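You operate a simulated robot arm through the tools that you are given. There is no shell and no other tool.

You run a simulated two-armed robot. Do the job below in one go: nothing can be reset, and whatever is moved stays where it is left.

TASK
Press the pins of blocks 56 and 72 in to 4 mm.
Fine: 56 first; set the depth dial, lock the table at HOLD for each press and leave it locked.

It is judged by the outcome, as a careful person would: the job done as asked, and still so three seconds after it is handed in. It fails if anything else is knocked over, pushed out of place, dropped, spilled or broken.

THE ROBOT
Two 6-joint arms with fingered hands on one trunk that stands fixed in place. Base frame: the origin is at the foot of the trunk, x ahead of it, y to its left, z up; the work surface is at about z = 85. Readings come in cm, degrees, newtons and seconds.
The left shoulder is at [2, 15.7, 82.9], the right one opposite. With the tool pointing down near the work surface each hand reaches from about 30 to 82 cm from the base axis, measured 20 degrees to its own side. Payload 4.1 kg a hand.
The TCP of each hand is the grasp point between the finger pads, 3.3 cm short of the fingertips. In the tool frame z runs along the fingers and y along their closing line. The gripper opens to 11.2 cm; its body begins 3.9 cm behind the TCP. The gripper is a hand of 4 fingers: y runs from the thumb to the fingers, the wrist lies at [-1.6, -11.8, -20] in the tool frame.
Orientation is that of the tool frame in the base frame, as [roll, pitch, yaw] about the fixed x, y, z axes, in that order (R = Rz(yaw) Ry(pitch) Rx(roll)). With the fingers straight down and the wrist toward the robot, the tool's x, y and z point along [0, 1, 0], [1, 0, 0] and [0, 0, -1] of the base frame.

THE INTERFACE
- The arms move only by the tool nudge_tool. It takes "left_series", "right_series" or both (then of equal length, played together; a hand with none holds still); each is a list of rows, each a list of 2 entries, a list of its own where there are three numbers: the shift along the base's x, y, z in units of 40 mm (1.0 is 40 mm), then the turn, a rotation vector about the base's x, y, z in units of 6 degrees (1.0 is 6 degrees). In form: [[[tx, ty, tz], [ax, ay, az]], ...]. A call has 1 to 20 rows; each row shifts and turns the commanded pose from where the row before left it. A call with a number of a shift or a turn outside -1 to 1 is refused whole. A row lasts 0.2 s, in which the tool goes at most 5 cm and 8.6 degrees; a call with a longer step from one row to the next is refused whole. A pose out of reach is approached as far as the arm can. The call stops where the force on the tool passes 40 N (or 10 N more than at its start, if that is more) or the arm is blocked; 0.2 s more then pass. In this call time passes only in rows, and 0.2 s behind the last. It gives the time, the measured TCP pose, the force on the tool (base axes), the opening and the grip force at its end, in the units of the frame above (readings bear some noise), with the torque about the TCP (base axes, N m) and any sound that the robot's microphone picked up.
- Cameras (640 x 400 px; columns grow to the right, rows downward): "scene" is now at [4.77, -4.07, 145.84]; the picture's right is [-0.48, -0.88, 0.00], its down [-0.52, 0.28, -0.81] and it looks along [0.71, -0.39, -0.59] (base axes); focal length 348 px, centre (320, 200). "left" rides on the left gripper at [-6.6, -8.9, -13] in its tool frame; the picture's right is [-0.79, -0.29, 0.54], its down [0.55, -0.71, 0.44] and it looks along [0.26, 0.64, 0.72] (tool axes); focal length 247 px, centre (320, 200). "right" rides on the right gripper at [6.6, -8.9, -13] in its tool frame; the picture's right is [-0.79, 0.29, -0.54], its down [-0.55, -0.71, 0.44] and it looks along [-0.26, 0.64, 0.72] (tool axes); focal length 247 px, centre (320, 200). There is no depth. A picture from a camera that has moved, and an enlarged one, comes with that camera's place and axes in the base frame and with its lens.
- grab_frame(camera): a new picture of that camera. It takes no simulated time.
- move_fingers(index, middle, ring, thumb_bend, thumb_turn, hand): sets how far each is bent, from 0 (flat) to 1 (curled in); at 0.3 the hand is open as for a grip, at 0.7 the pads meet at the TCP. One left out holds its place. A second passes; each finger stops where it meets its share of the squeeze, and holds until it gets a number again. It is the only way to open and close the hand. It gives what a move gives, with no picture; readings hold the bend of each and the force on the fingers (four entries, about 0 where the hand has none), thumb and palm. thumb_turn goes from beside the hand (0) to across from the fingers (1), as for a grip.
- aim_head(pan, tilt): turns the head with the scene camera to pan (to the left, within 86 degrees either way) and tilt (down, from -29 to 69), counted from straight ahead of the robot. It gives what a move gives.
- close_up(camera, box): a new picture of the part [left, top, right, bottom] of that camera's present view, enlarged. It takes no simulated time.
- finish_job(): hands the job in; it is judged then, once.

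Nothing tells you positions but the pictures and the camera data. Unless the task says otherwise, let go and move clear before handing in.

The tools are called after "Emit:" as a command line: name --argument value ..., lists and objects as JSON in quotes. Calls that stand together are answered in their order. nudge_tool: Moves the arms, as the interface text tells. Its arguments: {"type":"object","properties":{"left_series":{"type":"array","items":{"type":"array"}},"right_series":{"type":"array","items":{"type":"array"}}},"required":[]} The other tools are called the same way: move_fingers (index, middle, ring, thumb_bend, thumb_turn, hand) moves the fingers one by one; aim_head (pan, tilt) turns the head that bears the scene camera; grab_frame (camera) takes a picture; close_up (camera, box) takes an enlarged picture of a part of a camera's view; finish_job () hands the job in.

At the start:

```text
time_s: 0.0
left_position: [45.95, -4.85, 118.45]
left_ee_rot: [179.9, 0.0, 66.2]
left_ft_force: [0.1, 0.1, 0.1]
left_moment: [-0.03, 0.02, 0.02]
left_gripper_width: 11.13
left_grasp_force: 0.0
left_shape: jaw
left_bend: [0.3, 0.3, 0.3, 0.3, 0.98]
left_finger forces: [0.0, 0.0, 0.0, 0.0, 0.0, 0.1]
right_position: [36.98, -41.9, 121.76]
right_ee_rot: [-180.0, 0.0, 66.1]
right_ft_force: [0.1, -0.6, 0.1]
right_moment: [0.04, 0.01, 0.02]
right_gripper_width: 11.17
right_grasp_force: 0.1
right_shape: jaw
right_bend: [0.3, 0.3, 0.3, 0.3, 0.98]
right_finger forces: [0.0, 0.1, 0.0, 0.0, 0.0, 0.0]
head pan, tilt (commanded): [-28.5, 36.1]
```

scene: 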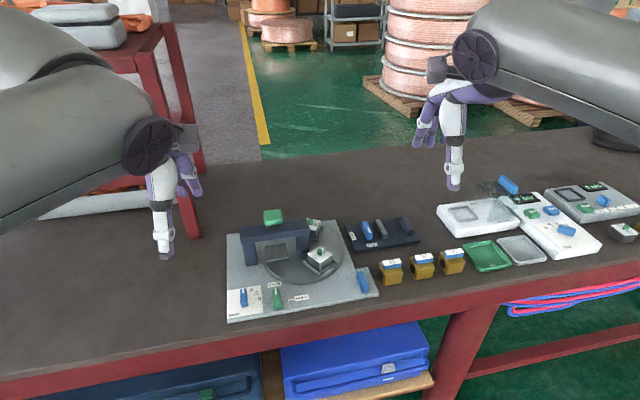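
right: 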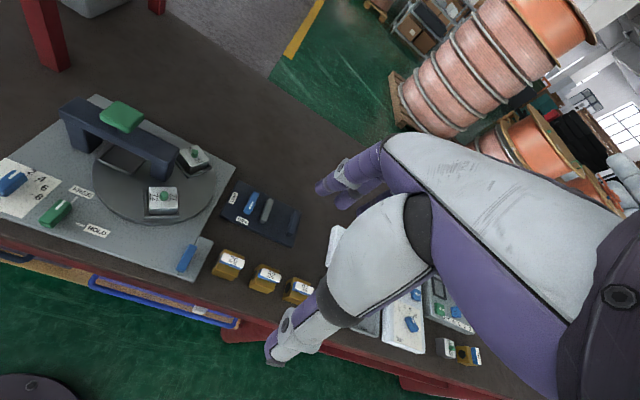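
left: 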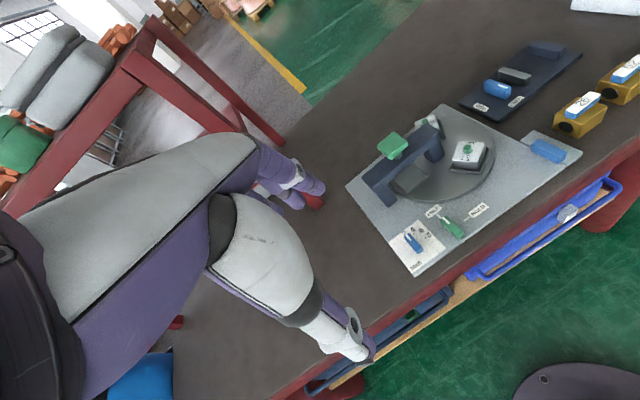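

I see a press station with a turntable, a dial card, a FREE/HOLD lever and a green press pad, plus three yellow blocks and other items to its right. I'll take close-ups to read the labels before moving anything.

Emit:
close_up --camera "scene" --box '[215, 195, 395, 325]'

Emit:
close_up --camera "scene" --box '[340, 200, 480, 290]'

Emit:
close_up --camera "scene" --box '[430, 165, 640, 285]'

Emit:
close_up --camera "left" --box '[340, 90, 600, 280]'

Emit:
close_up --camera "right" --box '[0, 80, 240, 280]'

```text
3.08 times, centred on (305, 260) of scene
camera zoom: at [4.77, -4.07, 145.84], right [-0.48, -0.88, 0.0], down [-0.52, 0.28, -0.81], along [0.71, -0.39, -0.59], focal length 1070 px, centre (366, 15)
```

zoom: 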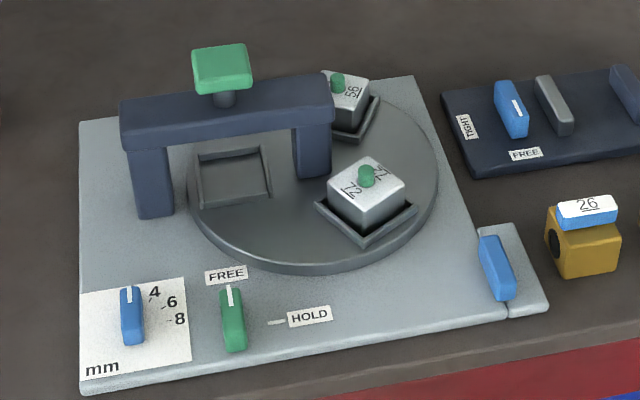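

```text
4.44 times, centred on (410, 245) of scene
camera zoom: at [4.77, -4.07, 145.84], right [-0.48, -0.88, 0.0], down [-0.52, 0.28, -0.81], along [0.71, -0.39, -0.59], focal length 1546 px, centre (-80, 0)
```

zoom: 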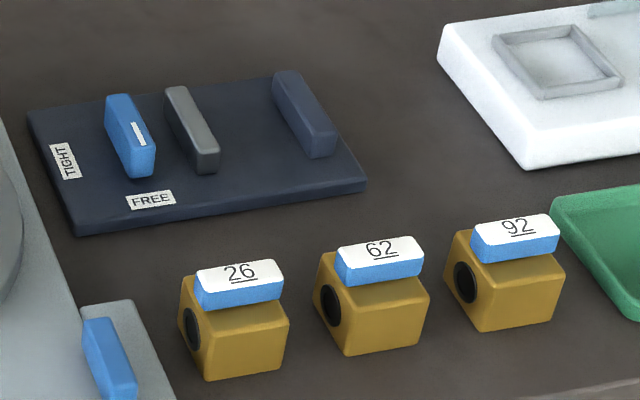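

```text
3.05 times, centred on (535, 225) of scene
camera zoom: at [4.77, -4.07, 145.84], right [-0.48, -0.88, 0.0], down [-0.52, 0.28, -0.81], along [0.71, -0.39, -0.59], focal length 1060 px, centre (-335, 124)
```

zoom: 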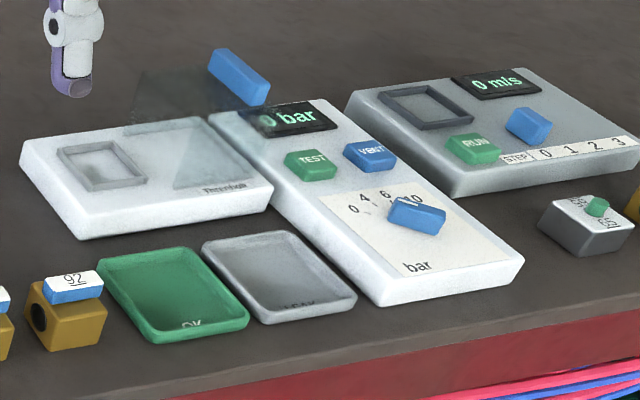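

```text
2.11 times, centred on (470, 185) of left
camera zoom: at [35.18, -7.29, 131.45], right [-0.58, -0.61, -0.54], down [-0.43, 0.79, -0.44], along [0.69, -0.03, -0.72], focal length 520 px, centre (4, 232)
```

zoom: 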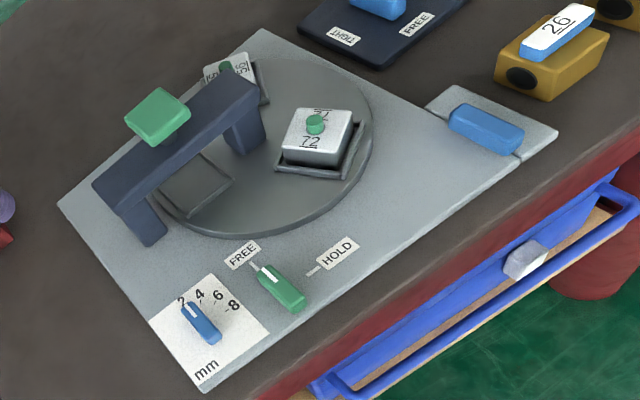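

```text
2.00 times, centred on (120, 180) of right
camera zoom: at [31.27, -32.3, 134.87], right [-0.06, -0.84, 0.54], down [-0.87, -0.22, -0.44], along [0.48, -0.5, -0.72], focal length 494 px, centre (720, 240)
```

zoom: 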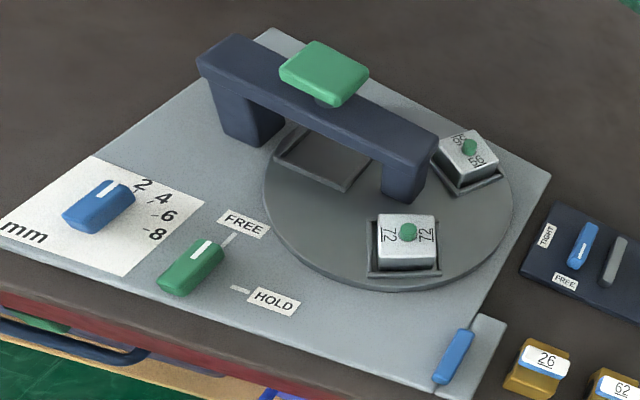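

I take the press bridge and green pad to be near [60, -23, 100], the dial near [51, -12], the lever near [49, -18] and the turntable centre near [57, -28]. Next I'll enlarge the block labels, the dial and the blue side handle.

Emit:
close_up --camera "scene" --box '[295, 212, 345, 282]'

Emit:
close_up --camera "right" --box '[130, 135, 220, 225]'

Emit:
close_up --camera "scene" --box '[222, 270, 322, 325]'

Emit:
close_up --camera "scene" --box '[600, 215, 640, 245]'

Emit:
close_up --camera "left" --box '[500, 120, 600, 190]'

Emit:
close_up --camera "left" --box '[380, 200, 500, 280]'

```text
5.71 times, centred on (320, 247) of scene
camera zoom: at [4.77, -4.07, 145.84], right [-0.48, -0.88, 0.0], down [-0.52, 0.28, -0.81], along [0.71, -0.39, -0.59], focal length 1988 px, centre (320, -69)
```

zoom: 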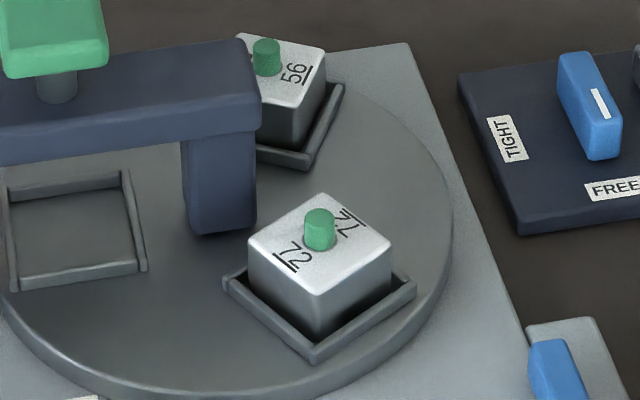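

```text
4.44 times, centred on (175, 180) of right
camera zoom: at [31.27, -32.3, 134.87], right [-0.06, -0.84, 0.54], down [-0.87, -0.22, -0.44], along [0.48, -0.5, -0.72], focal length 1098 px, centre (964, 289)
```

zoom: 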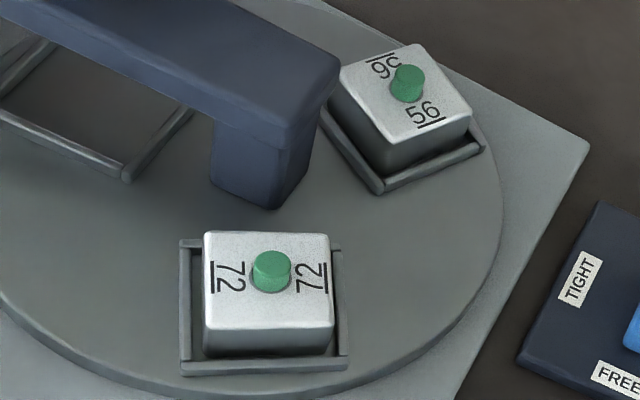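

```text
6.40 times, centred on (272, 298) of scene
camera zoom: at [4.77, -4.07, 145.84], right [-0.48, -0.88, 0.0], down [-0.52, 0.28, -0.81], along [0.71, -0.39, -0.59], focal length 2226 px, centre (627, -424)
```

zoom: 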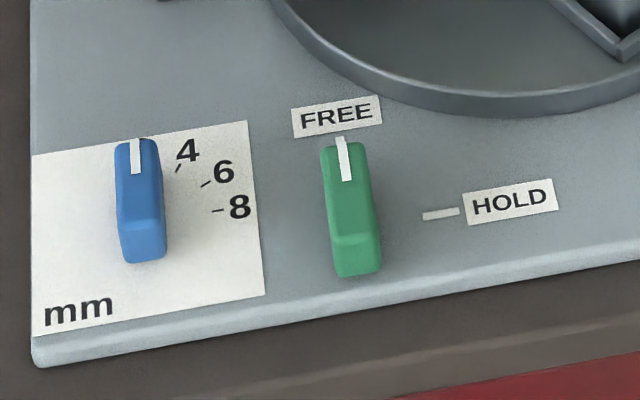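

```text
13.33 times, centred on (620, 230) of scene
camera zoom: at [4.77, -4.07, 145.84], right [-0.48, -0.88, 0.0], down [-0.52, 0.28, -0.81], along [0.71, -0.39, -0.59], focal length 4638 px, centre (-3680, -200)
```

zoom: 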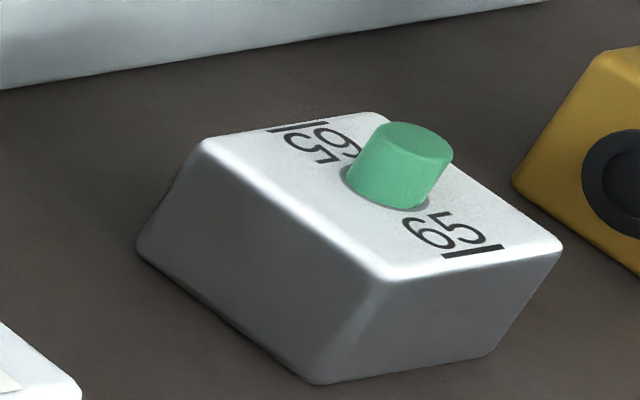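

```text
5.71 times, centred on (550, 155) of left
camera zoom: at [35.18, -7.29, 131.45], right [-0.58, -0.61, -0.54], down [-0.43, 0.79, -0.44], along [0.69, -0.03, -0.72], focal length 1411 px, centre (-994, 457)
```

zoom: 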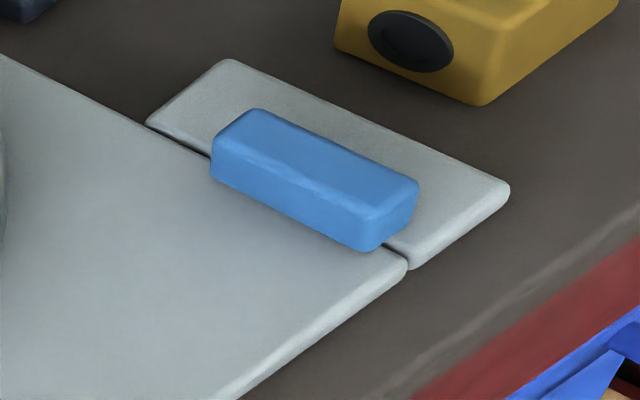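

```text
5.00 times, centred on (440, 240) of left
camera zoom: at [35.18, -7.29, 131.45], right [-0.58, -0.61, -0.54], down [-0.43, 0.79, -0.44], along [0.69, -0.03, -0.72], focal length 1235 px, centre (-280, 0)
```

zoom: 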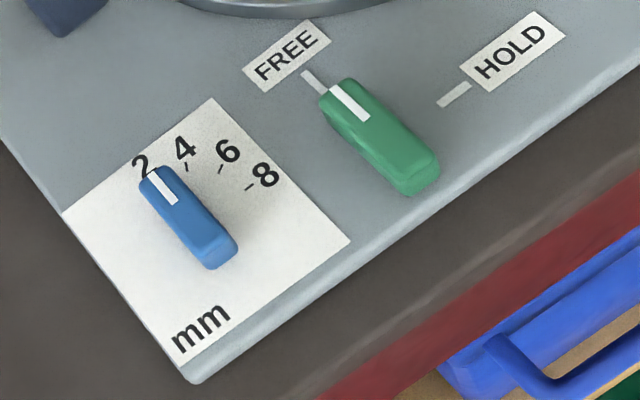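

Blocks 56 and 72 already sit in turntable nests about 120° apart. The empty nest is under the ram, the dial points at 2 and the lever at FREE. Next I'll shape both hands into a one-finger pointing pose in free air and look at where the fingertips are.

Emit:
move_fingers --hand "left" --index 0.6 --middle 1.0 --ring 1.0 --thumb_bend 0.3 --thumb_turn 0.98

Emit:
move_fingers --hand "right" --index 0.6 --middle 1.0 --ring 1.0 --thumb_bend 0.3 --thumb_turn 0.98

Emit:
grab_frame --camera "left"

Emit:
grab_frame --camera "right"

Emit:
grab_frame --camera "scene"

```text
time_s: 1.0
left_position: [46.19, -4.87, 118.41]
left_ee_rot: [179.8, 0.0, 66.1]
left_ft_force: [-0.8, -0.5, -0.1]
left_moment: [-0.02, 0.0, 0.01]
left_gripper_width: 7.11
left_grasp_force: 0.0
left_shape: fingers
left_bend: [0.6, 1.0, 1.0, 0.3, 0.96]
left_finger forces: [0.1, 0.0, 0.0, 0.0, 0.0, 0.1]
right_position: [36.9, -41.96, 121.77]
right_ee_rot: [-180.0, 0.0, 66.1]
right_ft_force: [0.0, 0.0, 0.4]
right_moment: [0.02, 0.01, 0.01]
right_gripper_width: 11.16
right_grasp_force: 0.0
right_shape: jaw
right_bend: [0.3, 0.3, 0.3, 0.3, 0.98]
right_finger forces: [0.0, 0.1, 0.0, 0.1, 0.1, 0.0]
head pan, tilt (commanded): [-28.5, 36.1]
```

```text
time_s: 2.0
left_position: [46.01, -4.83, 118.4]
left_ee_rot: [179.8, 0.0, 66.0]
left_ft_force: [0.3, 0.0, 0.6]
left_moment: [-0.02, 0.01, 0.0]
left_gripper_width: 7.15
left_grasp_force: 0.0
left_shape: fingers
left_bend: [0.6, 1.0, 1.0, 0.3, 0.96]
left_finger forces: [0.0, 0.0, 0.0, 0.1, 0.0, 0.0]
right_position: [36.81, -41.92, 121.78]
right_ee_rot: [180.0, 0.0, 66.0]
right_ft_force: [-0.5, 0.5, -1.1]
right_moment: [0.0, -0.02, 0.0]
right_gripper_width: 7.14
right_grasp_force: 0.0
right_shape: fingers
right_bend: [0.6, 1.0, 1.0, 0.3, 0.96]
right_finger forces: [0.0, 0.0, 0.1, 0.0, 0.0, 0.0]
head pan, tilt (commanded): [-28.5, 36.1]
```

```text
taken
camera left: at [35.18, -7.29, 131.45], right [-0.58, -0.61, -0.54], down [-0.43, 0.79, -0.44], along [0.69, -0.03, -0.72], focal length 247 px, centre (320, 200)
```

left: 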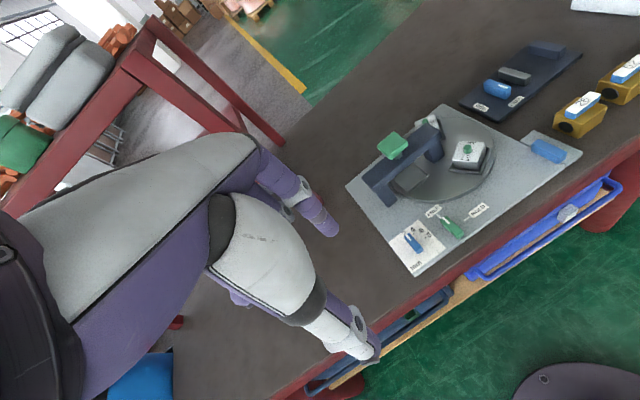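

```text
taken
camera right: at [31.27, -32.3, 134.87], right [-0.06, -0.84, 0.54], down [-0.87, -0.22, -0.44], along [0.48, -0.5, -0.72], focal length 247 px, centre (320, 200)
```

right: 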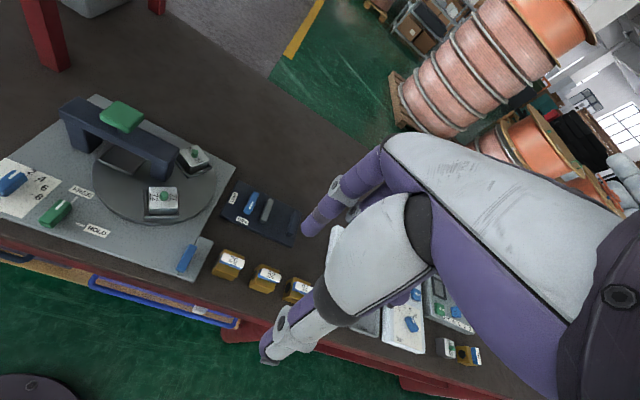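

```text
taken
camera scene: at [4.77, -4.07, 145.84], right [-0.48, -0.88, 0.0], down [-0.52, 0.28, -0.81], along [0.71, -0.39, -0.59], focal length 348 px, centre (320, 200)
```

scene: 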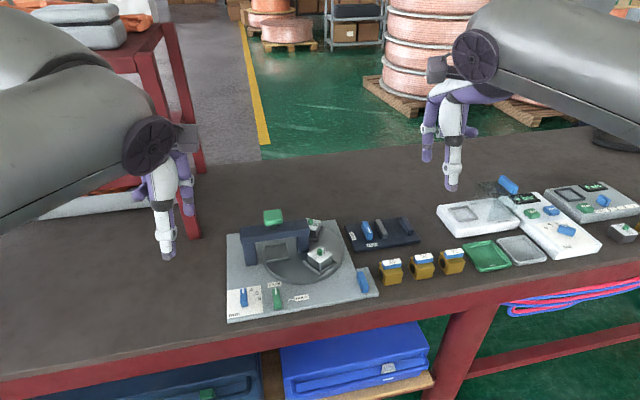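

Both hands now have the index extended and the other two fingers curled, but the open thumb hangs as low as the index tip. I'll try tucking the thumb and check the result.

Emit:
move_fingers --hand "left" --thumb_bend 1.0 --thumb_turn 0.0

Emit:
move_fingers --hand "right" --thumb_bend 0.0 --thumb_turn 0.0

Emit:
grab_frame --camera "left"

Emit:
grab_frame --camera "right"

Emit:
close_up --camera "scene" --box '[100, 100, 260, 280]'

Emit:
close_up --camera "scene" --box '[380, 50, 540, 220]'

```text
time_s: 3.0
left_position: [46.21, -4.85, 118.43]
left_ee_rot: [179.9, 0.0, 66.1]
left_ft_force: [-1.2, 0.4, -0.1]
left_moment: [-0.01, 0.02, -0.02]
left_gripper_width: 6.52
left_grasp_force: 0.1
left_shape: fingers
left_bend: [0.6, 1.0, 1.0, 1.0, 0.0]
left_finger forces: [0.0, 0.0, 0.1, 0.1, 0.0, 0.1]
right_position: [36.86, -41.97, 121.75]
right_ee_rot: [179.9, 0.0, 66.1]
right_ft_force: [-0.1, 0.1, 1.0]
right_moment: [-0.01, -0.02, -0.03]
right_gripper_width: 7.12
right_grasp_force: 0.2
right_shape: fingers
right_bend: [0.6, 1.0, 1.0, 0.3, 0.96]
right_finger forces: [0.1, 0.0, 0.0, 0.0, 0.1, 0.0]
head pan, tilt (commanded): [-28.5, 36.1]
```

```text
time_s: 4.0
left_position: [46.12, -4.89, 118.43]
left_ee_rot: [179.9, 0.0, 66.1]
left_ft_force: [-0.3, -1.3, -0.3]
left_moment: [-0.02, -0.01, 0.0]
left_gripper_width: 6.53
left_grasp_force: 0.1
left_shape: fingers
left_bend: [0.6, 1.0, 1.0, 1.0, 0.0]
left_finger forces: [0.0, 0.1, 0.0, 0.0, 0.0, 0.0]
right_position: [36.8, -41.99, 121.71]
right_ee_rot: [-179.9, 0.0, 66.2]
right_ft_force: [0.8, 0.5, 0.9]
right_moment: [0.0, 0.0, 0.01]
right_gripper_width: 15.44
right_grasp_force: 0.1
right_shape: fingers
right_bend: [0.6, 1.0, 1.0, 0.0, 0.0]
right_finger forces: [0.0, 0.0, 0.1, 0.0, 0.1, 0.0]
head pan, tilt (commanded): [-28.5, 36.1]
```

```text
taken
camera left: at [35.18, -7.29, 131.45], right [-0.58, -0.61, -0.54], down [-0.43, 0.79, -0.44], along [0.69, -0.03, -0.72], focal length 247 px, centre (320, 200)
```

left: 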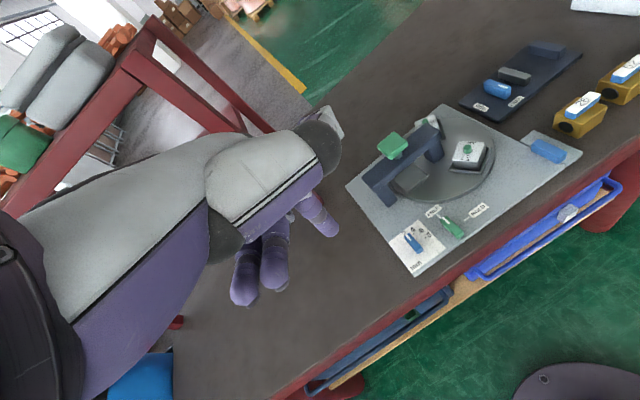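

```text
taken
camera right: at [31.27, -32.3, 134.87], right [-0.06, -0.84, 0.54], down [-0.87, -0.22, -0.44], along [0.48, -0.5, -0.72], focal length 247 px, centre (320, 200)
```

right: 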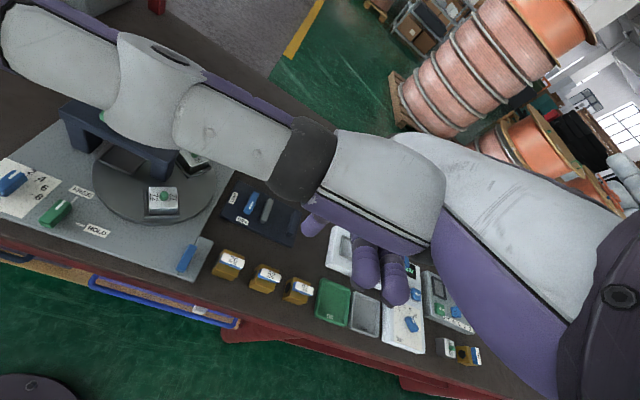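

```text
2.22 times, centred on (180, 190) of scene
camera zoom: at [4.77, -4.07, 145.84], right [-0.48, -0.88, 0.0], down [-0.52, 0.28, -0.81], along [0.71, -0.39, -0.59], focal length 773 px, centre (631, 222)
```

zoom: 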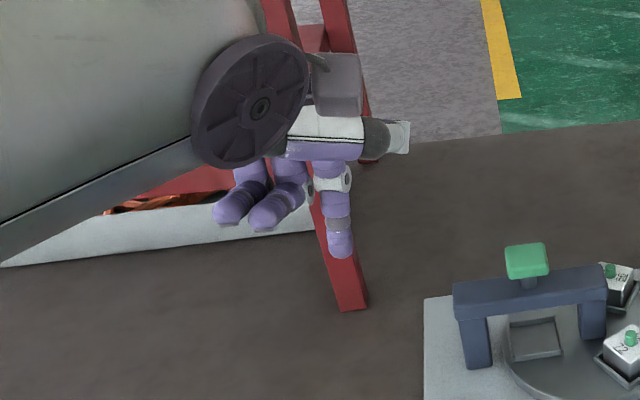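

```text
2.35 times, centred on (460, 135) of scene
camera zoom: at [4.77, -4.07, 145.84], right [-0.48, -0.88, 0.0], down [-0.52, 0.28, -0.81], along [0.71, -0.39, -0.59], focal length 819 px, centre (-9, 353)
```

zoom: 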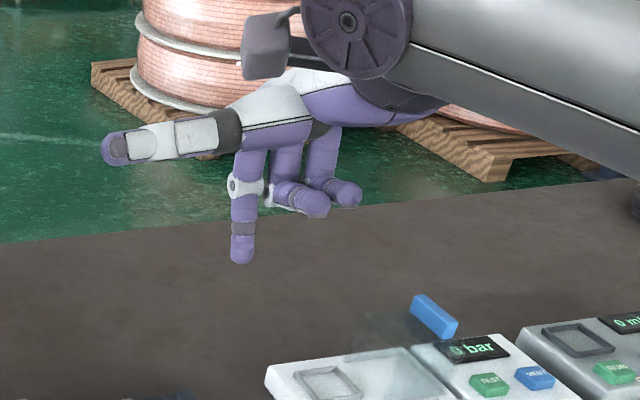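

The left hand's shape, with the thumb curled beside the hand, gives a clean single-finger probe whose tip sits at about [-0.6, 2, 3] in the tool frame. I'll give the right hand the same shape and bring the left fingertip above the +y side of the dial.

Emit:
move_fingers --hand "right" --thumb_bend 1.0 --thumb_turn 0.0

Emit:
nudge_tool --left_series '[[[0.265, -0.158, -0.9], [0, 0, 0]], [[0.265, -0.158, -0.9], [0, 0, 0]], [[0.265, -0.158, -0.9], [0, 0, 0]], [[0.265, -0.158, -0.9], [0, 0, 0]], [[0.265, -0.158, -0.9], [0, 0, 0]], [[0.265, -0.158, -0.9], [0, 0, 0]]]'

Emit:
grab_frame --camera "left"

Emit:
close_up --camera "scene" --box '[180, 180, 380, 330]'

Emit:
close_up --camera "right" --box '[0, 80, 240, 280]'

```text
time_s: 5.0
left_position: [46.11, -4.85, 118.56]
left_ee_rot: [179.8, 0.1, 66.1]
left_ft_force: [-0.1, 0.3, -0.3]
left_moment: [0.01, -0.02, 0.0]
left_gripper_width: 6.52
left_grasp_force: 0.1
left_shape: fingers
left_bend: [0.6, 1.0, 1.0, 1.0, 0.0]
left_finger forces: [0.0, 0.0, 0.0, 0.1, 0.0, 0.1]
right_position: [36.91, -42.02, 121.85]
right_ee_rot: [-180.0, 0.0, 66.1]
right_ft_force: [0.5, 0.7, -0.3]
right_moment: [-0.01, -0.01, 0.0]
right_gripper_width: 6.52
right_grasp_force: 0.2
right_shape: fingers
right_bend: [0.6, 1.0, 1.0, 1.0, 0.0]
right_finger forces: [0.1, 0.0, 0.0, 0.0, 0.1, 0.1]
head pan, tilt (commanded): [-28.5, 36.1]
```

```text
time_s: 6.4
left_position: [51.83, -8.55, 96.84]
left_ee_rot: [179.8, 0.1, 66.0]
left_ft_force: [-0.2, 1.4, 0.6]
left_moment: [0.0, -0.03, 0.02]
left_gripper_width: 6.5
left_grasp_force: 0.1
left_shape: fingers
left_bend: [0.6, 1.0, 1.0, 1.0, 0.0]
left_finger forces: [0.1, 0.0, 0.0, 0.0, 0.1, 0.0]
right_position: [36.87, -41.9, 121.83]
right_ee_rot: [-180.0, 0.1, 66.2]
right_ft_force: [-0.5, -0.3, 1.5]
right_moment: [0.0, -0.04, -0.05]
right_gripper_width: 6.52
right_grasp_force: 0.1
right_shape: fingers
right_bend: [0.6, 1.0, 1.0, 1.0, 0.0]
right_finger forces: [0.1, 0.0, 0.0, 0.0, 0.1, 0.0]
head pan, tilt (commanded): [-28.5, 36.1]
```

```text
taken
camera left: at [40.98, -11.02, 109.84], right [-0.58, -0.61, -0.54], down [-0.42, 0.79, -0.44], along [0.69, -0.03, -0.72], focal length 247 px, centre (320, 200)
```

left: 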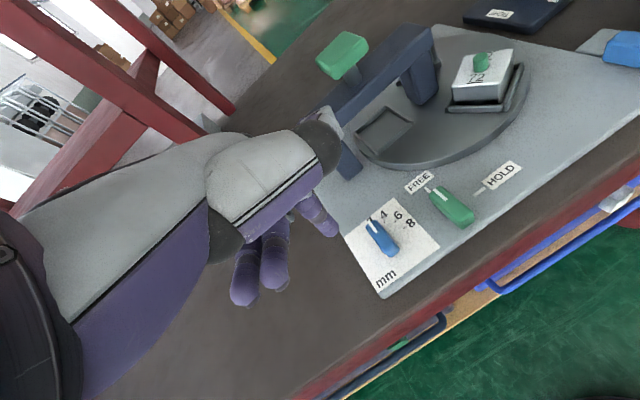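

```text
2.67 times, centred on (280, 255) of scene
camera zoom: at [4.74, -4.06, 145.84], right [-0.48, -0.88, 0.0], down [-0.52, 0.28, -0.81], along [0.71, -0.39, -0.59], focal length 928 px, centre (427, 53)
```

zoom: 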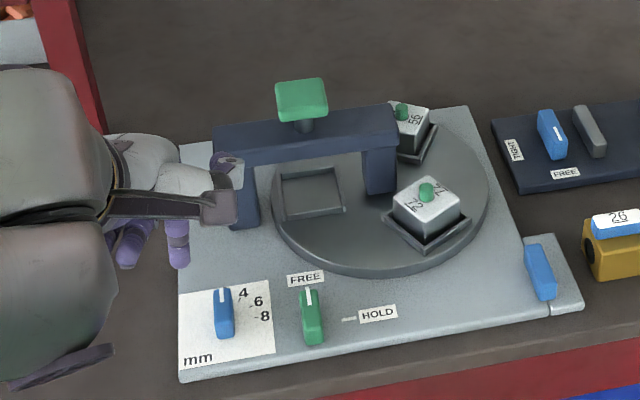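

```text
2.00 times, centred on (120, 180) of right
camera zoom: at [31.23, -32.29, 134.88], right [-0.06, -0.84, 0.54], down [-0.87, -0.22, -0.44], along [0.48, -0.5, -0.72], focal length 494 px, centre (720, 240)
```

zoom: 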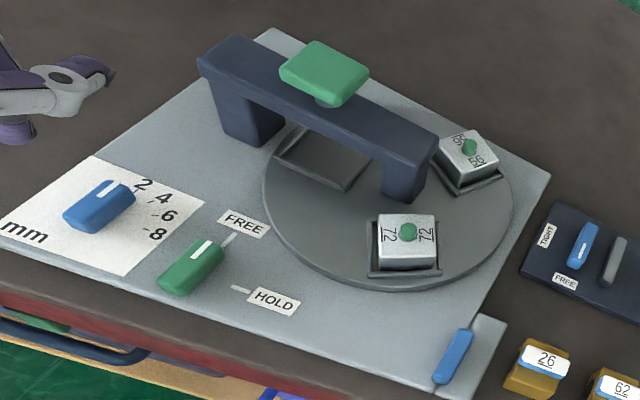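

The left fingertip is hovering near [53.6, -10, 93.6], just off the +y side of the dial. I'll lower it beside the knob and check again.

Emit:
nudge_tool --left_series '[[[0.05, -0.02, -0.5], [0, 0, 0]], [[0, 0, -0.5], [0, 0, 0]], [[0, 0, -0.4], [0, 0, 0]]]'

Emit:
close_up --camera "left" --box '[260, 160, 460, 300]'

Emit:
close_up --camera "scene" --box '[200, 240, 320, 325]'

Emit:
close_up --camera "right" --box '[0, 100, 140, 250]'

```text
time_s: 7.2
left_position: [52.46, -8.62, 91.11]
left_ee_rot: [-179.9, 0.0, 66.1]
left_ft_force: [0.5, 0.5, -0.5]
left_moment: [-0.01, 0.0, 0.01]
left_gripper_width: 6.52
left_grasp_force: 0.0
left_shape: fingers
left_bend: [0.6, 1.0, 1.0, 1.0, 0.0]
left_finger forces: [0.0, 0.1, 0.1, 0.1, 0.1, 0.1]
right_position: [36.87, -42.03, 121.73]
right_ee_rot: [179.9, 0.0, 66.1]
right_ft_force: [0.0, -0.3, 0.4]
right_moment: [-0.03, 0.0, -0.01]
right_gripper_width: 6.52
right_grasp_force: 0.1
right_shape: fingers
right_bend: [0.6, 1.0, 1.0, 1.0, 0.0]
right_finger forces: [0.0, 0.0, 0.0, 0.0, 0.0, 0.0]
head pan, tilt (commanded): [-28.5, 36.1]
```

```text
2.86 times, centred on (360, 230) of left
camera zoom: at [41.47, -11.15, 104.13], right [-0.58, -0.61, -0.54], down [-0.43, 0.79, -0.44], along [0.69, -0.03, -0.72], focal length 706 px, centre (206, 114)
```

zoom: 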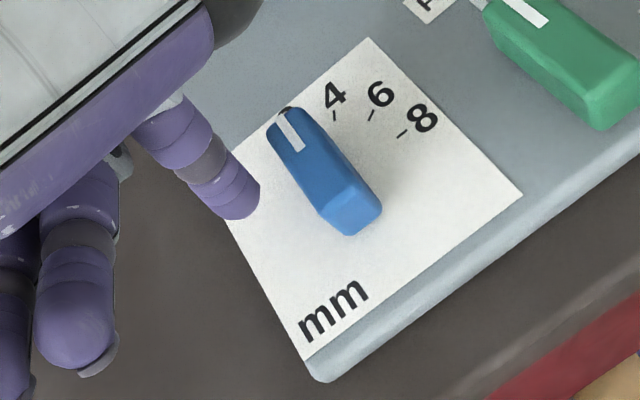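

```text
4.71 times, centred on (260, 282) of scene
camera zoom: at [4.76, -4.07, 145.84], right [-0.48, -0.88, 0.0], down [-0.52, 0.28, -0.81], along [0.71, -0.39, -0.59], focal length 1637 px, centre (602, -188)
```

zoom: 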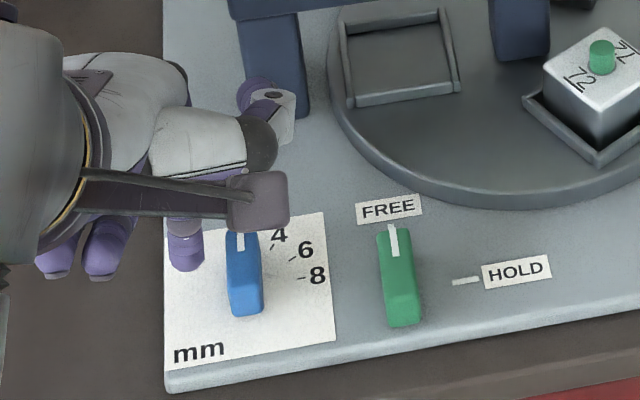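

```text
2.67 times, centred on (70, 175) of right
camera zoom: at [31.26, -32.29, 134.88], right [-0.06, -0.84, 0.54], down [-0.87, -0.22, -0.44], along [0.48, -0.5, -0.72], focal length 659 px, centre (987, 267)
```

zoom: 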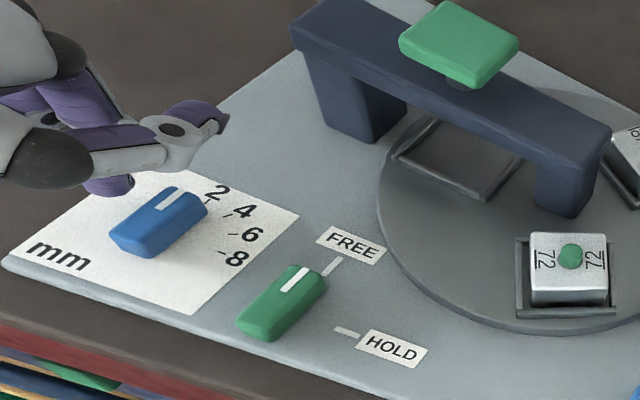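

The dial points about -20° from straight ahead, the 4 tick is about 27° further clockwise, and my fingertip is about 1.2 cm off the knob's side. I'll go slightly forward and lower, then ease toward the knob's far end.

Emit:
nudge_tool --left_series '[[[0.1, 0, -0.09], [0, 0, 0]], [[0, -0.05, -0.09], [0, 0, 0]], [[0, -0.1, 0], [0, 0, 0]], [[0, -0.1, 0], [0, 0, 0]]]'

Emit:
close_up --camera "left" --box '[260, 160, 460, 300]'

Emit:
close_up --camera "right" --box '[0, 130, 100, 220]'

```text
time_s: 8.2
left_position: [53.05, -9.8, 90.44]
left_ee_rot: [179.9, 0.0, 66.0]
left_ft_force: [0.5, 0.9, 0.5]
left_moment: [-0.01, -0.01, -0.01]
left_gripper_width: 6.52
left_grasp_force: 0.1
left_shape: fingers
left_bend: [0.6, 1.0, 1.0, 1.0, 0.0]
left_finger forces: [0.1, 0.0, 0.0, 0.1, 0.0, 0.0]
right_position: [36.88, -41.81, 121.89]
right_ee_rot: [179.9, -0.1, 66.2]
right_ft_force: [0.4, -0.5, -0.4]
right_moment: [0.03, 0.0, 0.01]
right_gripper_width: 6.53
right_grasp_force: 0.0
right_shape: fingers
right_bend: [0.6, 1.0, 1.0, 1.0, 0.0]
right_finger forces: [0.1, 0.0, 0.0, 0.0, 0.1, 0.1]
head pan, tilt (commanded): [-28.5, 36.1]
```

```text
2.86 times, centred on (360, 230) of left
camera zoom: at [42.12, -12.18, 103.55], right [-0.58, -0.61, -0.54], down [-0.42, 0.79, -0.44], along [0.69, -0.03, -0.72], focal length 706 px, centre (206, 114)
```

zoom: 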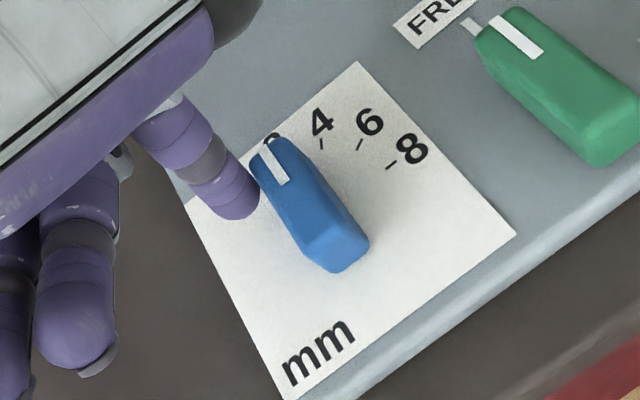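

```text
4.44 times, centred on (50, 175) of right
camera zoom: at [31.27, -32.29, 134.87], right [-0.06, -0.84, 0.54], down [-0.87, -0.22, -0.44], along [0.48, -0.5, -0.72], focal length 1098 px, centre (1520, 311)
```

zoom: 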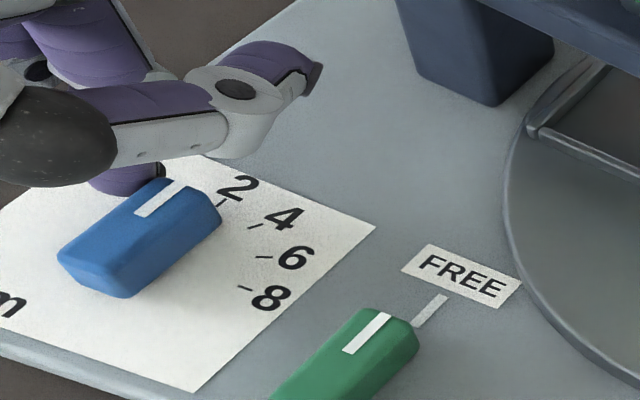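

The fingertip is now level with the knob's side, near its pointer end and almost touching. I'll push it toward -y in small steps and watch the pointer.

Emit:
nudge_tool --left_series '[[[0, -0.08, 0], [0, 0, 0]], [[0, -0.08, 0], [0, 0, 0]]]'

Emit:
close_up --camera "left" --box '[260, 160, 460, 300]'

Emit:
close_up --camera "right" --box '[0, 130, 100, 220]'

```text
time_s: 8.8
left_position: [53.25, -10.38, 90.56]
left_ee_rot: [180.0, -0.1, 66.1]
left_ft_force: [0.6, 0.3, -0.3]
left_moment: [0.02, -0.02, 0.03]
left_gripper_width: 6.52
left_grasp_force: 0.4
left_shape: fingers
left_bend: [0.6, 1.0, 1.0, 1.0, 0.0]
left_finger forces: [0.8, 0.0, 0.0, 0.1, 0.1, 0.1]
right_position: [36.93, -41.86, 121.88]
right_ee_rot: [-179.9, 0.1, 66.1]
right_ft_force: [-0.2, 0.3, 0.1]
right_moment: [0.02, 0.02, 0.0]
right_gripper_width: 6.5
right_grasp_force: 0.0
right_shape: fingers
right_bend: [0.6, 1.0, 1.0, 1.0, 0.0]
right_finger forces: [0.1, 0.0, 0.1, 0.0, 0.0, 0.0]
head pan, tilt (commanded): [-28.5, 36.1]
```

```text
2.86 times, centred on (360, 230) of left
camera zoom: at [42.13, -12.74, 103.56], right [-0.58, -0.61, -0.54], down [-0.43, 0.79, -0.44], along [0.69, -0.03, -0.72], focal length 706 px, centre (206, 114)
```

zoom: 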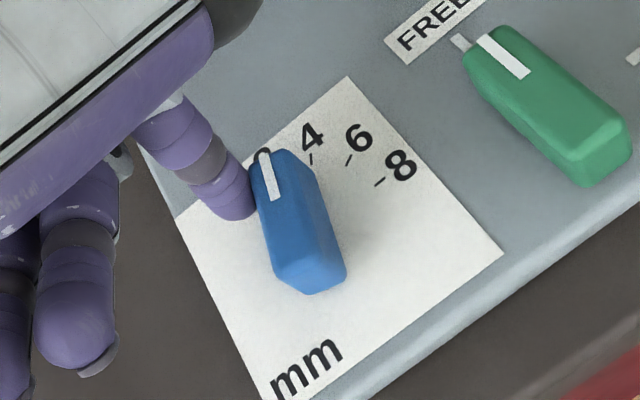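

```text
4.44 times, centred on (50, 175) of right
camera zoom: at [31.27, -32.29, 134.87], right [-0.06, -0.84, 0.54], down [-0.87, -0.22, -0.44], along [0.48, -0.5, -0.72], focal length 1098 px, centre (1520, 311)
```

zoom: 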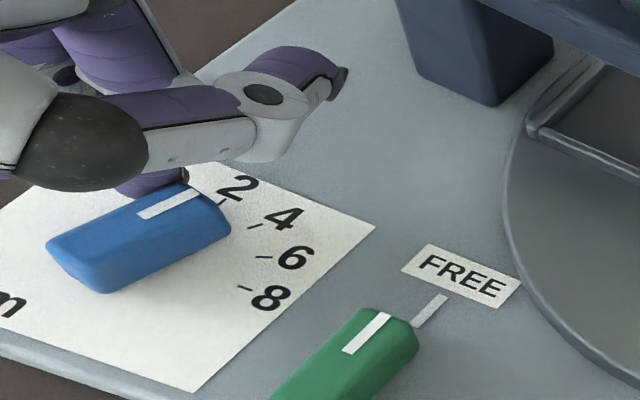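

The dial is turning easily, about 10° so far. I'll continue in small steps toward the 4 tick.

Emit:
nudge_tool --left_series '[[[0, -0.08, 0], [0, 0, 0]], [[0, -0.04, 0], [0, 0, 0]]]'

Emit:
close_up --camera "left" --box '[260, 160, 460, 300]'

Emit:
close_up --camera "right" --box '[0, 130, 100, 220]'

```text
time_s: 9.4
left_position: [52.97, -10.81, 90.54]
left_ee_rot: [179.9, 0.1, 66.2]
left_ft_force: [1.3, 1.6, -0.5]
left_moment: [0.01, -0.03, 0.0]
left_gripper_width: 6.52
left_grasp_force: 0.7
left_shape: fingers
left_bend: [0.6, 1.0, 1.0, 1.0, 0.0]
left_finger forces: [1.5, 0.0, 0.1, 0.0, 0.1, 0.0]
right_position: [36.88, -41.9, 121.7]
right_ee_rot: [-180.0, 0.1, 66.1]
right_ft_force: [0.0, -0.7, 1.0]
right_moment: [-0.03, -0.03, -0.01]
right_gripper_width: 6.54
right_grasp_force: 0.2
right_shape: fingers
right_bend: [0.6, 1.0, 1.0, 1.0, 0.0]
right_finger forces: [0.0, 0.0, 0.1, 0.0, 0.0, 0.1]
head pan, tilt (commanded): [-28.5, 36.1]
```

```text
2.86 times, centred on (360, 230) of left
camera zoom: at [42.11, -13.26, 103.59], right [-0.58, -0.61, -0.54], down [-0.43, 0.79, -0.44], along [0.69, -0.02, -0.72], focal length 706 px, centre (206, 114)
```

zoom: 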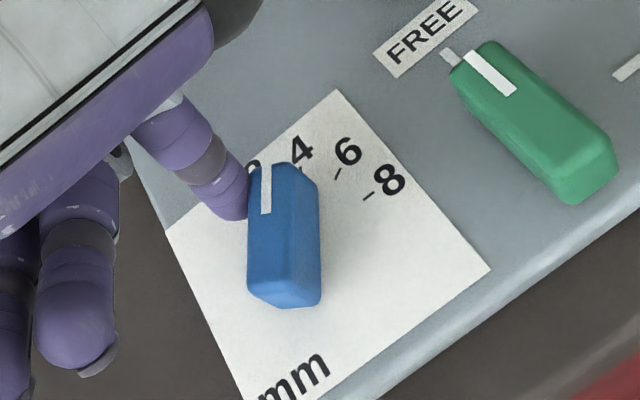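

```text
4.44 times, centred on (50, 175) of right
camera zoom: at [31.27, -32.29, 134.87], right [-0.06, -0.84, 0.54], down [-0.87, -0.22, -0.44], along [0.48, -0.5, -0.72], focal length 1098 px, centre (1520, 311)
```

zoom: 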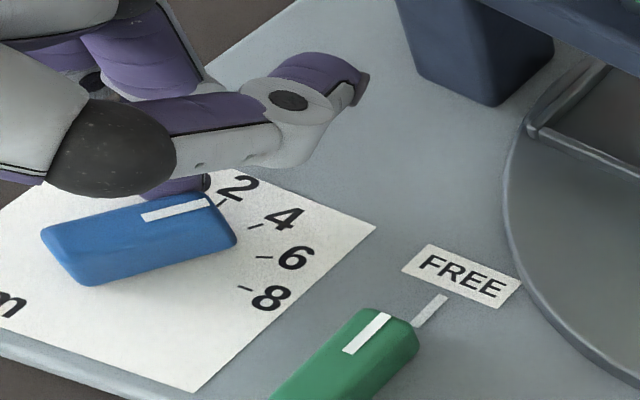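

By my calculation the pointer is now near -46°, essentially on the 4 tick. I'll back off the knob and lift clear to verify from above.

Emit:
nudge_tool --left_series '[[[0.05, 0.2, 0], [0, 0, 0]], [[0, 0.2, 0.2], [0, 0, 0]], [[-0.3, 0.4, 0.6], [0, 0, 0]], [[-0.3, 0.4, 0.6], [0, 0, 0]], [[-0.2, 0.3, 0.6], [0, 0, 0]]]'

Emit:
close_up --camera "left" --box '[300, 140, 480, 280]'

Emit:
close_up --camera "right" --box '[0, 130, 100, 220]'

Emit:
close_up --camera "scene" --box '[210, 265, 320, 325]'

```text
time_s: 10.6
left_position: [49.96, -4.93, 98.5]
left_ee_rot: [-180.0, 0.0, 66.2]
left_ft_force: [0.0, 0.9, -0.5]
left_moment: [0.01, 0.02, 0.0]
left_gripper_width: 6.54
left_grasp_force: 0.2
left_shape: fingers
left_bend: [0.6, 1.0, 1.0, 1.0, 0.0]
left_finger forces: [0.0, 0.0, 0.0, 0.0, 0.0, 0.0]
right_position: [36.88, -42.03, 121.74]
right_ee_rot: [-180.0, 0.1, 66.1]
right_ft_force: [0.0, 0.3, -0.7]
right_moment: [0.02, 0.0, 0.01]
right_gripper_width: 6.49
right_grasp_force: 0.1
right_shape: fingers
right_bend: [0.6, 1.0, 1.0, 1.0, 0.0]
right_finger forces: [0.0, 0.0, 0.0, 0.1, 0.0, 0.0]
head pan, tilt (commanded): [-28.5, 36.1]
```

```text
2.86 times, centred on (390, 210) of left
camera zoom: at [39.0, -7.26, 111.58], right [-0.58, -0.61, -0.54], down [-0.43, 0.79, -0.44], along [0.69, -0.03, -0.72], focal length 706 px, centre (120, 171)
```

zoom: 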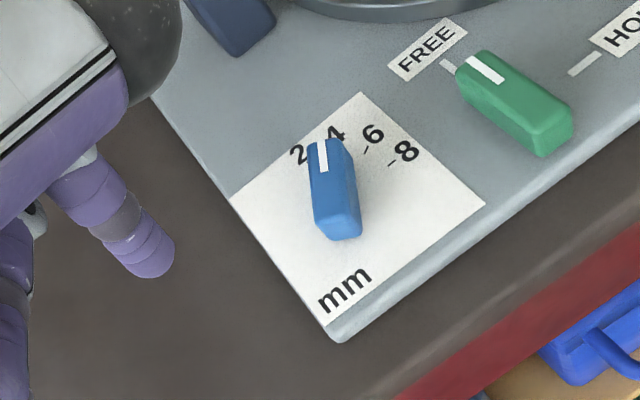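

```text
4.44 times, centred on (50, 175) of right
camera zoom: at [31.29, -32.31, 134.86], right [-0.06, -0.84, 0.54], down [-0.87, -0.22, -0.44], along [0.48, -0.5, -0.72], focal length 1098 px, centre (1520, 311)
```

zoom: 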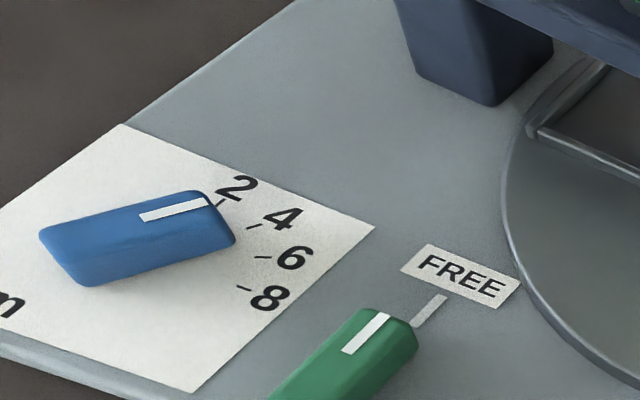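

```text
5.82 times, centred on (265, 295) of scene
camera zoom: at [4.8, -4.09, 145.84], right [-0.48, -0.88, 0.0], down [-0.52, 0.28, -0.81], along [0.71, -0.39, -0.59], focal length 2024 px, centre (640, -353)
```

zoom: 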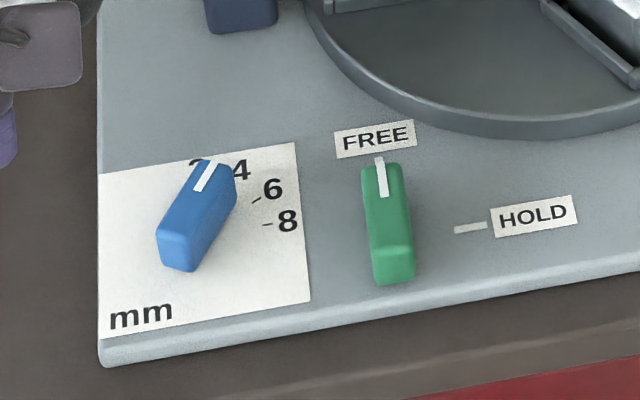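

The dial reads about -46° against a computed -47° for the 4 tick, so it is set at 4. I'll back the left hand off, swing the right thumb toward the robot so it can't hit the bridge, and bring the right hand over the near side of the turntable.

Emit:
move_fingers --hand "right" --thumb_bend 0.0 --thumb_turn 1.0

Emit:
nudge_tool --left_series '[[[-0.2, 0.3, 0.5], [0, 0, 0]], [[-0.2, 0.3, 0.5], [0, 0, 0]], [[-0.2, 0.3, 0.5], [0, 0, 0]], [[-0.2, 0.3, 0.5], [0, 0, 0]], [[-0.2, 0.3, 0.5], [0, 0, 0]], [[0, 0, 0], [0, 0, 0]]]' --right_series '[[[0.5, 0.6, -0.85], [0, 0, 0]], [[0.5, 0.6, -0.85], [0, 0, 0]], [[0.5, 0.6, -0.85], [0, 0, 0]], [[0.5, 0.6, -0.85], [0, 0, 0]], [[0.5, 0.6, -0.85], [0, 0, 0]], [[0.5, 0.6, -0.85], [0, 0, 0]]]'

Emit:
grab_frame --camera "right"

Emit:
grab_frame --camera "left"

Emit:
grab_frame --camera "scene"

```text
time_s: 11.6
left_position: [50.02, -5.03, 98.46]
left_ee_rot: [179.9, 0.1, 66.1]
left_ft_force: [-0.5, 0.4, 0.1]
left_moment: [0.01, 0.0, 0.01]
left_gripper_width: 6.53
left_grasp_force: 0.0
left_shape: fingers
left_bend: [0.6, 1.0, 1.0, 1.0, 0.0]
left_finger forces: [0.1, 0.0, 0.0, 0.1, 0.0, 0.0]
right_position: [36.93, -42.02, 121.77]
right_ee_rot: [180.0, 0.0, 66.1]
right_ft_force: [-0.3, -0.2, 0.0]
right_moment: [-0.01, 0.03, 0.01]
right_gripper_width: 9.43
right_grasp_force: 0.1
right_shape: fingers
right_bend: [0.6, 1.0, 1.0, 0.0, 0.95]
right_finger forces: [0.0, 0.0, 0.0, 0.1, 0.0, 0.1]
head pan, tilt (commanded): [-28.5, 36.1]
```

```text
time_s: 13.0
left_position: [46.02, 1.08, 108.47]
left_ee_rot: [179.9, 0.0, 66.2]
left_ft_force: [-0.7, 0.2, -0.2]
left_moment: [0.03, 0.01, 0.03]
left_gripper_width: 6.5
left_grasp_force: 0.1
left_shape: fingers
left_bend: [0.6, 1.0, 1.0, 1.0, 0.0]
left_finger forces: [0.1, 0.1, 0.1, 0.1, 0.0, 0.1]
right_position: [48.76, -27.83, 101.42]
right_ee_rot: [180.0, 0.0, 66.2]
right_ft_force: [-0.3, 0.5, -0.2]
right_moment: [0.01, -0.02, 0.0]
right_gripper_width: 9.42
right_grasp_force: 0.0
right_shape: fingers
right_bend: [0.6, 1.0, 1.0, 0.0, 0.95]
right_finger forces: [0.0, 0.0, 0.1, 0.0, 0.0, 0.0]
head pan, tilt (commanded): [-28.5, 36.1]
```

```text
taken
camera right: at [43.18, -18.15, 114.6], right [-0.06, -0.84, 0.54], down [-0.87, -0.22, -0.44], along [0.48, -0.5, -0.72], focal length 247 px, centre (320, 200)
```

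right: 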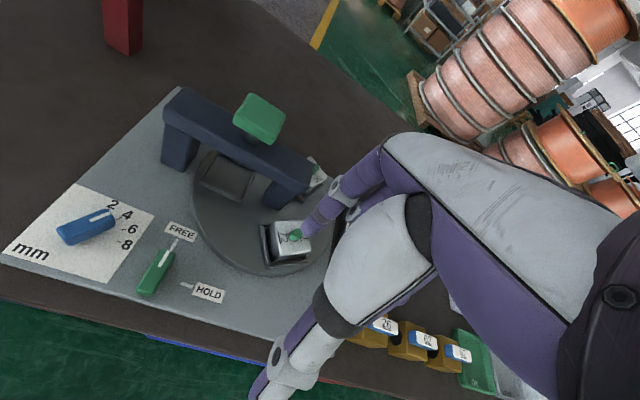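

```text
taken
camera left: at [35.03, -1.27, 121.57], right [-0.58, -0.61, -0.54], down [-0.42, 0.79, -0.44], along [0.69, -0.03, -0.72], focal length 247 px, centre (320, 200)
```

left: 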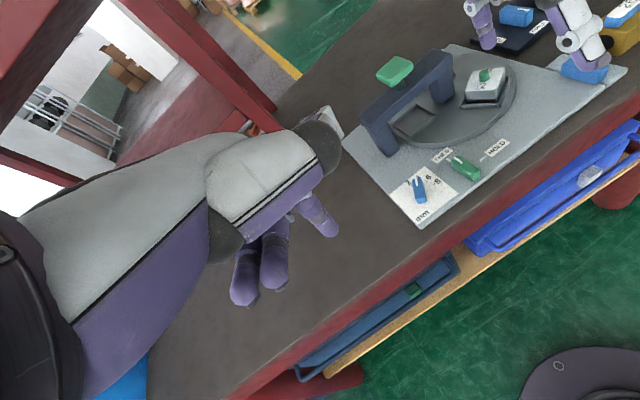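

```text
taken
camera scene: at [4.73, -4.09, 145.84], right [-0.48, -0.88, 0.0], down [-0.52, 0.28, -0.81], along [0.71, -0.39, -0.59], focal length 348 px, centre (320, 200)
```

scene: 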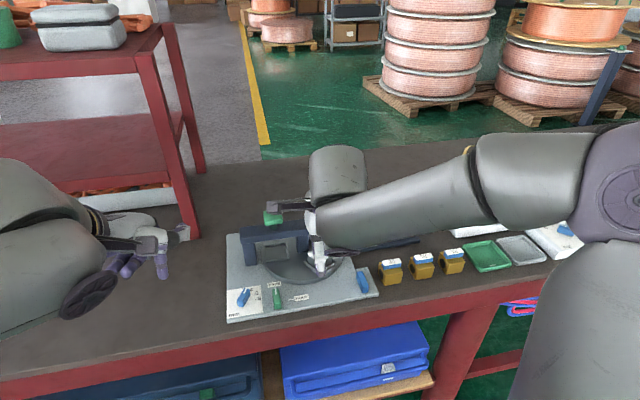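

The right hand is over the turntable's near side, with its index tip above block 72 and the thumb pointing back toward the robot. I'll check the finger and thumb heights against the blocks with close-ups.

Emit:
close_up --camera "left" --box '[340, 0, 640, 190]'

Emit:
close_up --camera "right" --box '[150, 80, 400, 300]'

Emit:
close_up --camera "scene" --box '[220, 180, 400, 320]'

```text
2.11 times, centred on (490, 95) of left
camera zoom: at [35.03, -1.27, 121.57], right [-0.58, -0.61, -0.54], down [-0.42, 0.79, -0.44], along [0.69, -0.03, -0.72], focal length 520 px, centre (-38, 421)
```

zoom: 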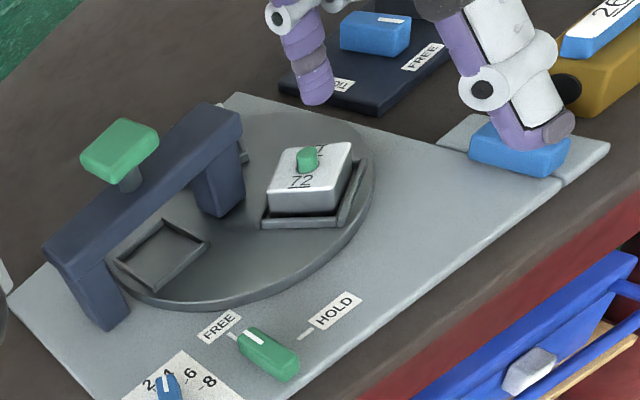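

```text
1.82 times, centred on (275, 190) of right
camera zoom: at [43.18, -18.15, 114.6], right [-0.06, -0.84, 0.54], down [-0.87, -0.22, -0.44], along [0.48, -0.5, -0.72], focal length 449 px, centre (402, 218)
```

zoom: 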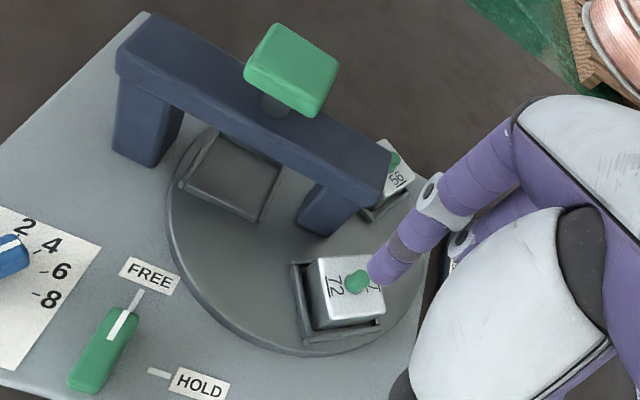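

```text
2.86 times, centred on (310, 250) of scene
camera zoom: at [4.73, -4.09, 145.84], right [-0.48, -0.88, 0.0], down [-0.52, 0.28, -0.81], along [0.71, -0.39, -0.59], focal length 994 px, centre (349, 57)
```

zoom: 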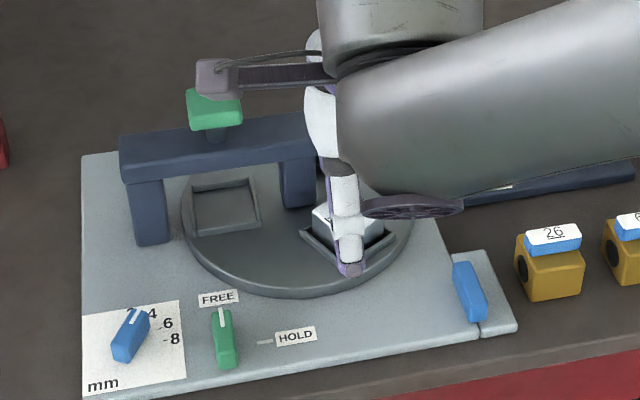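

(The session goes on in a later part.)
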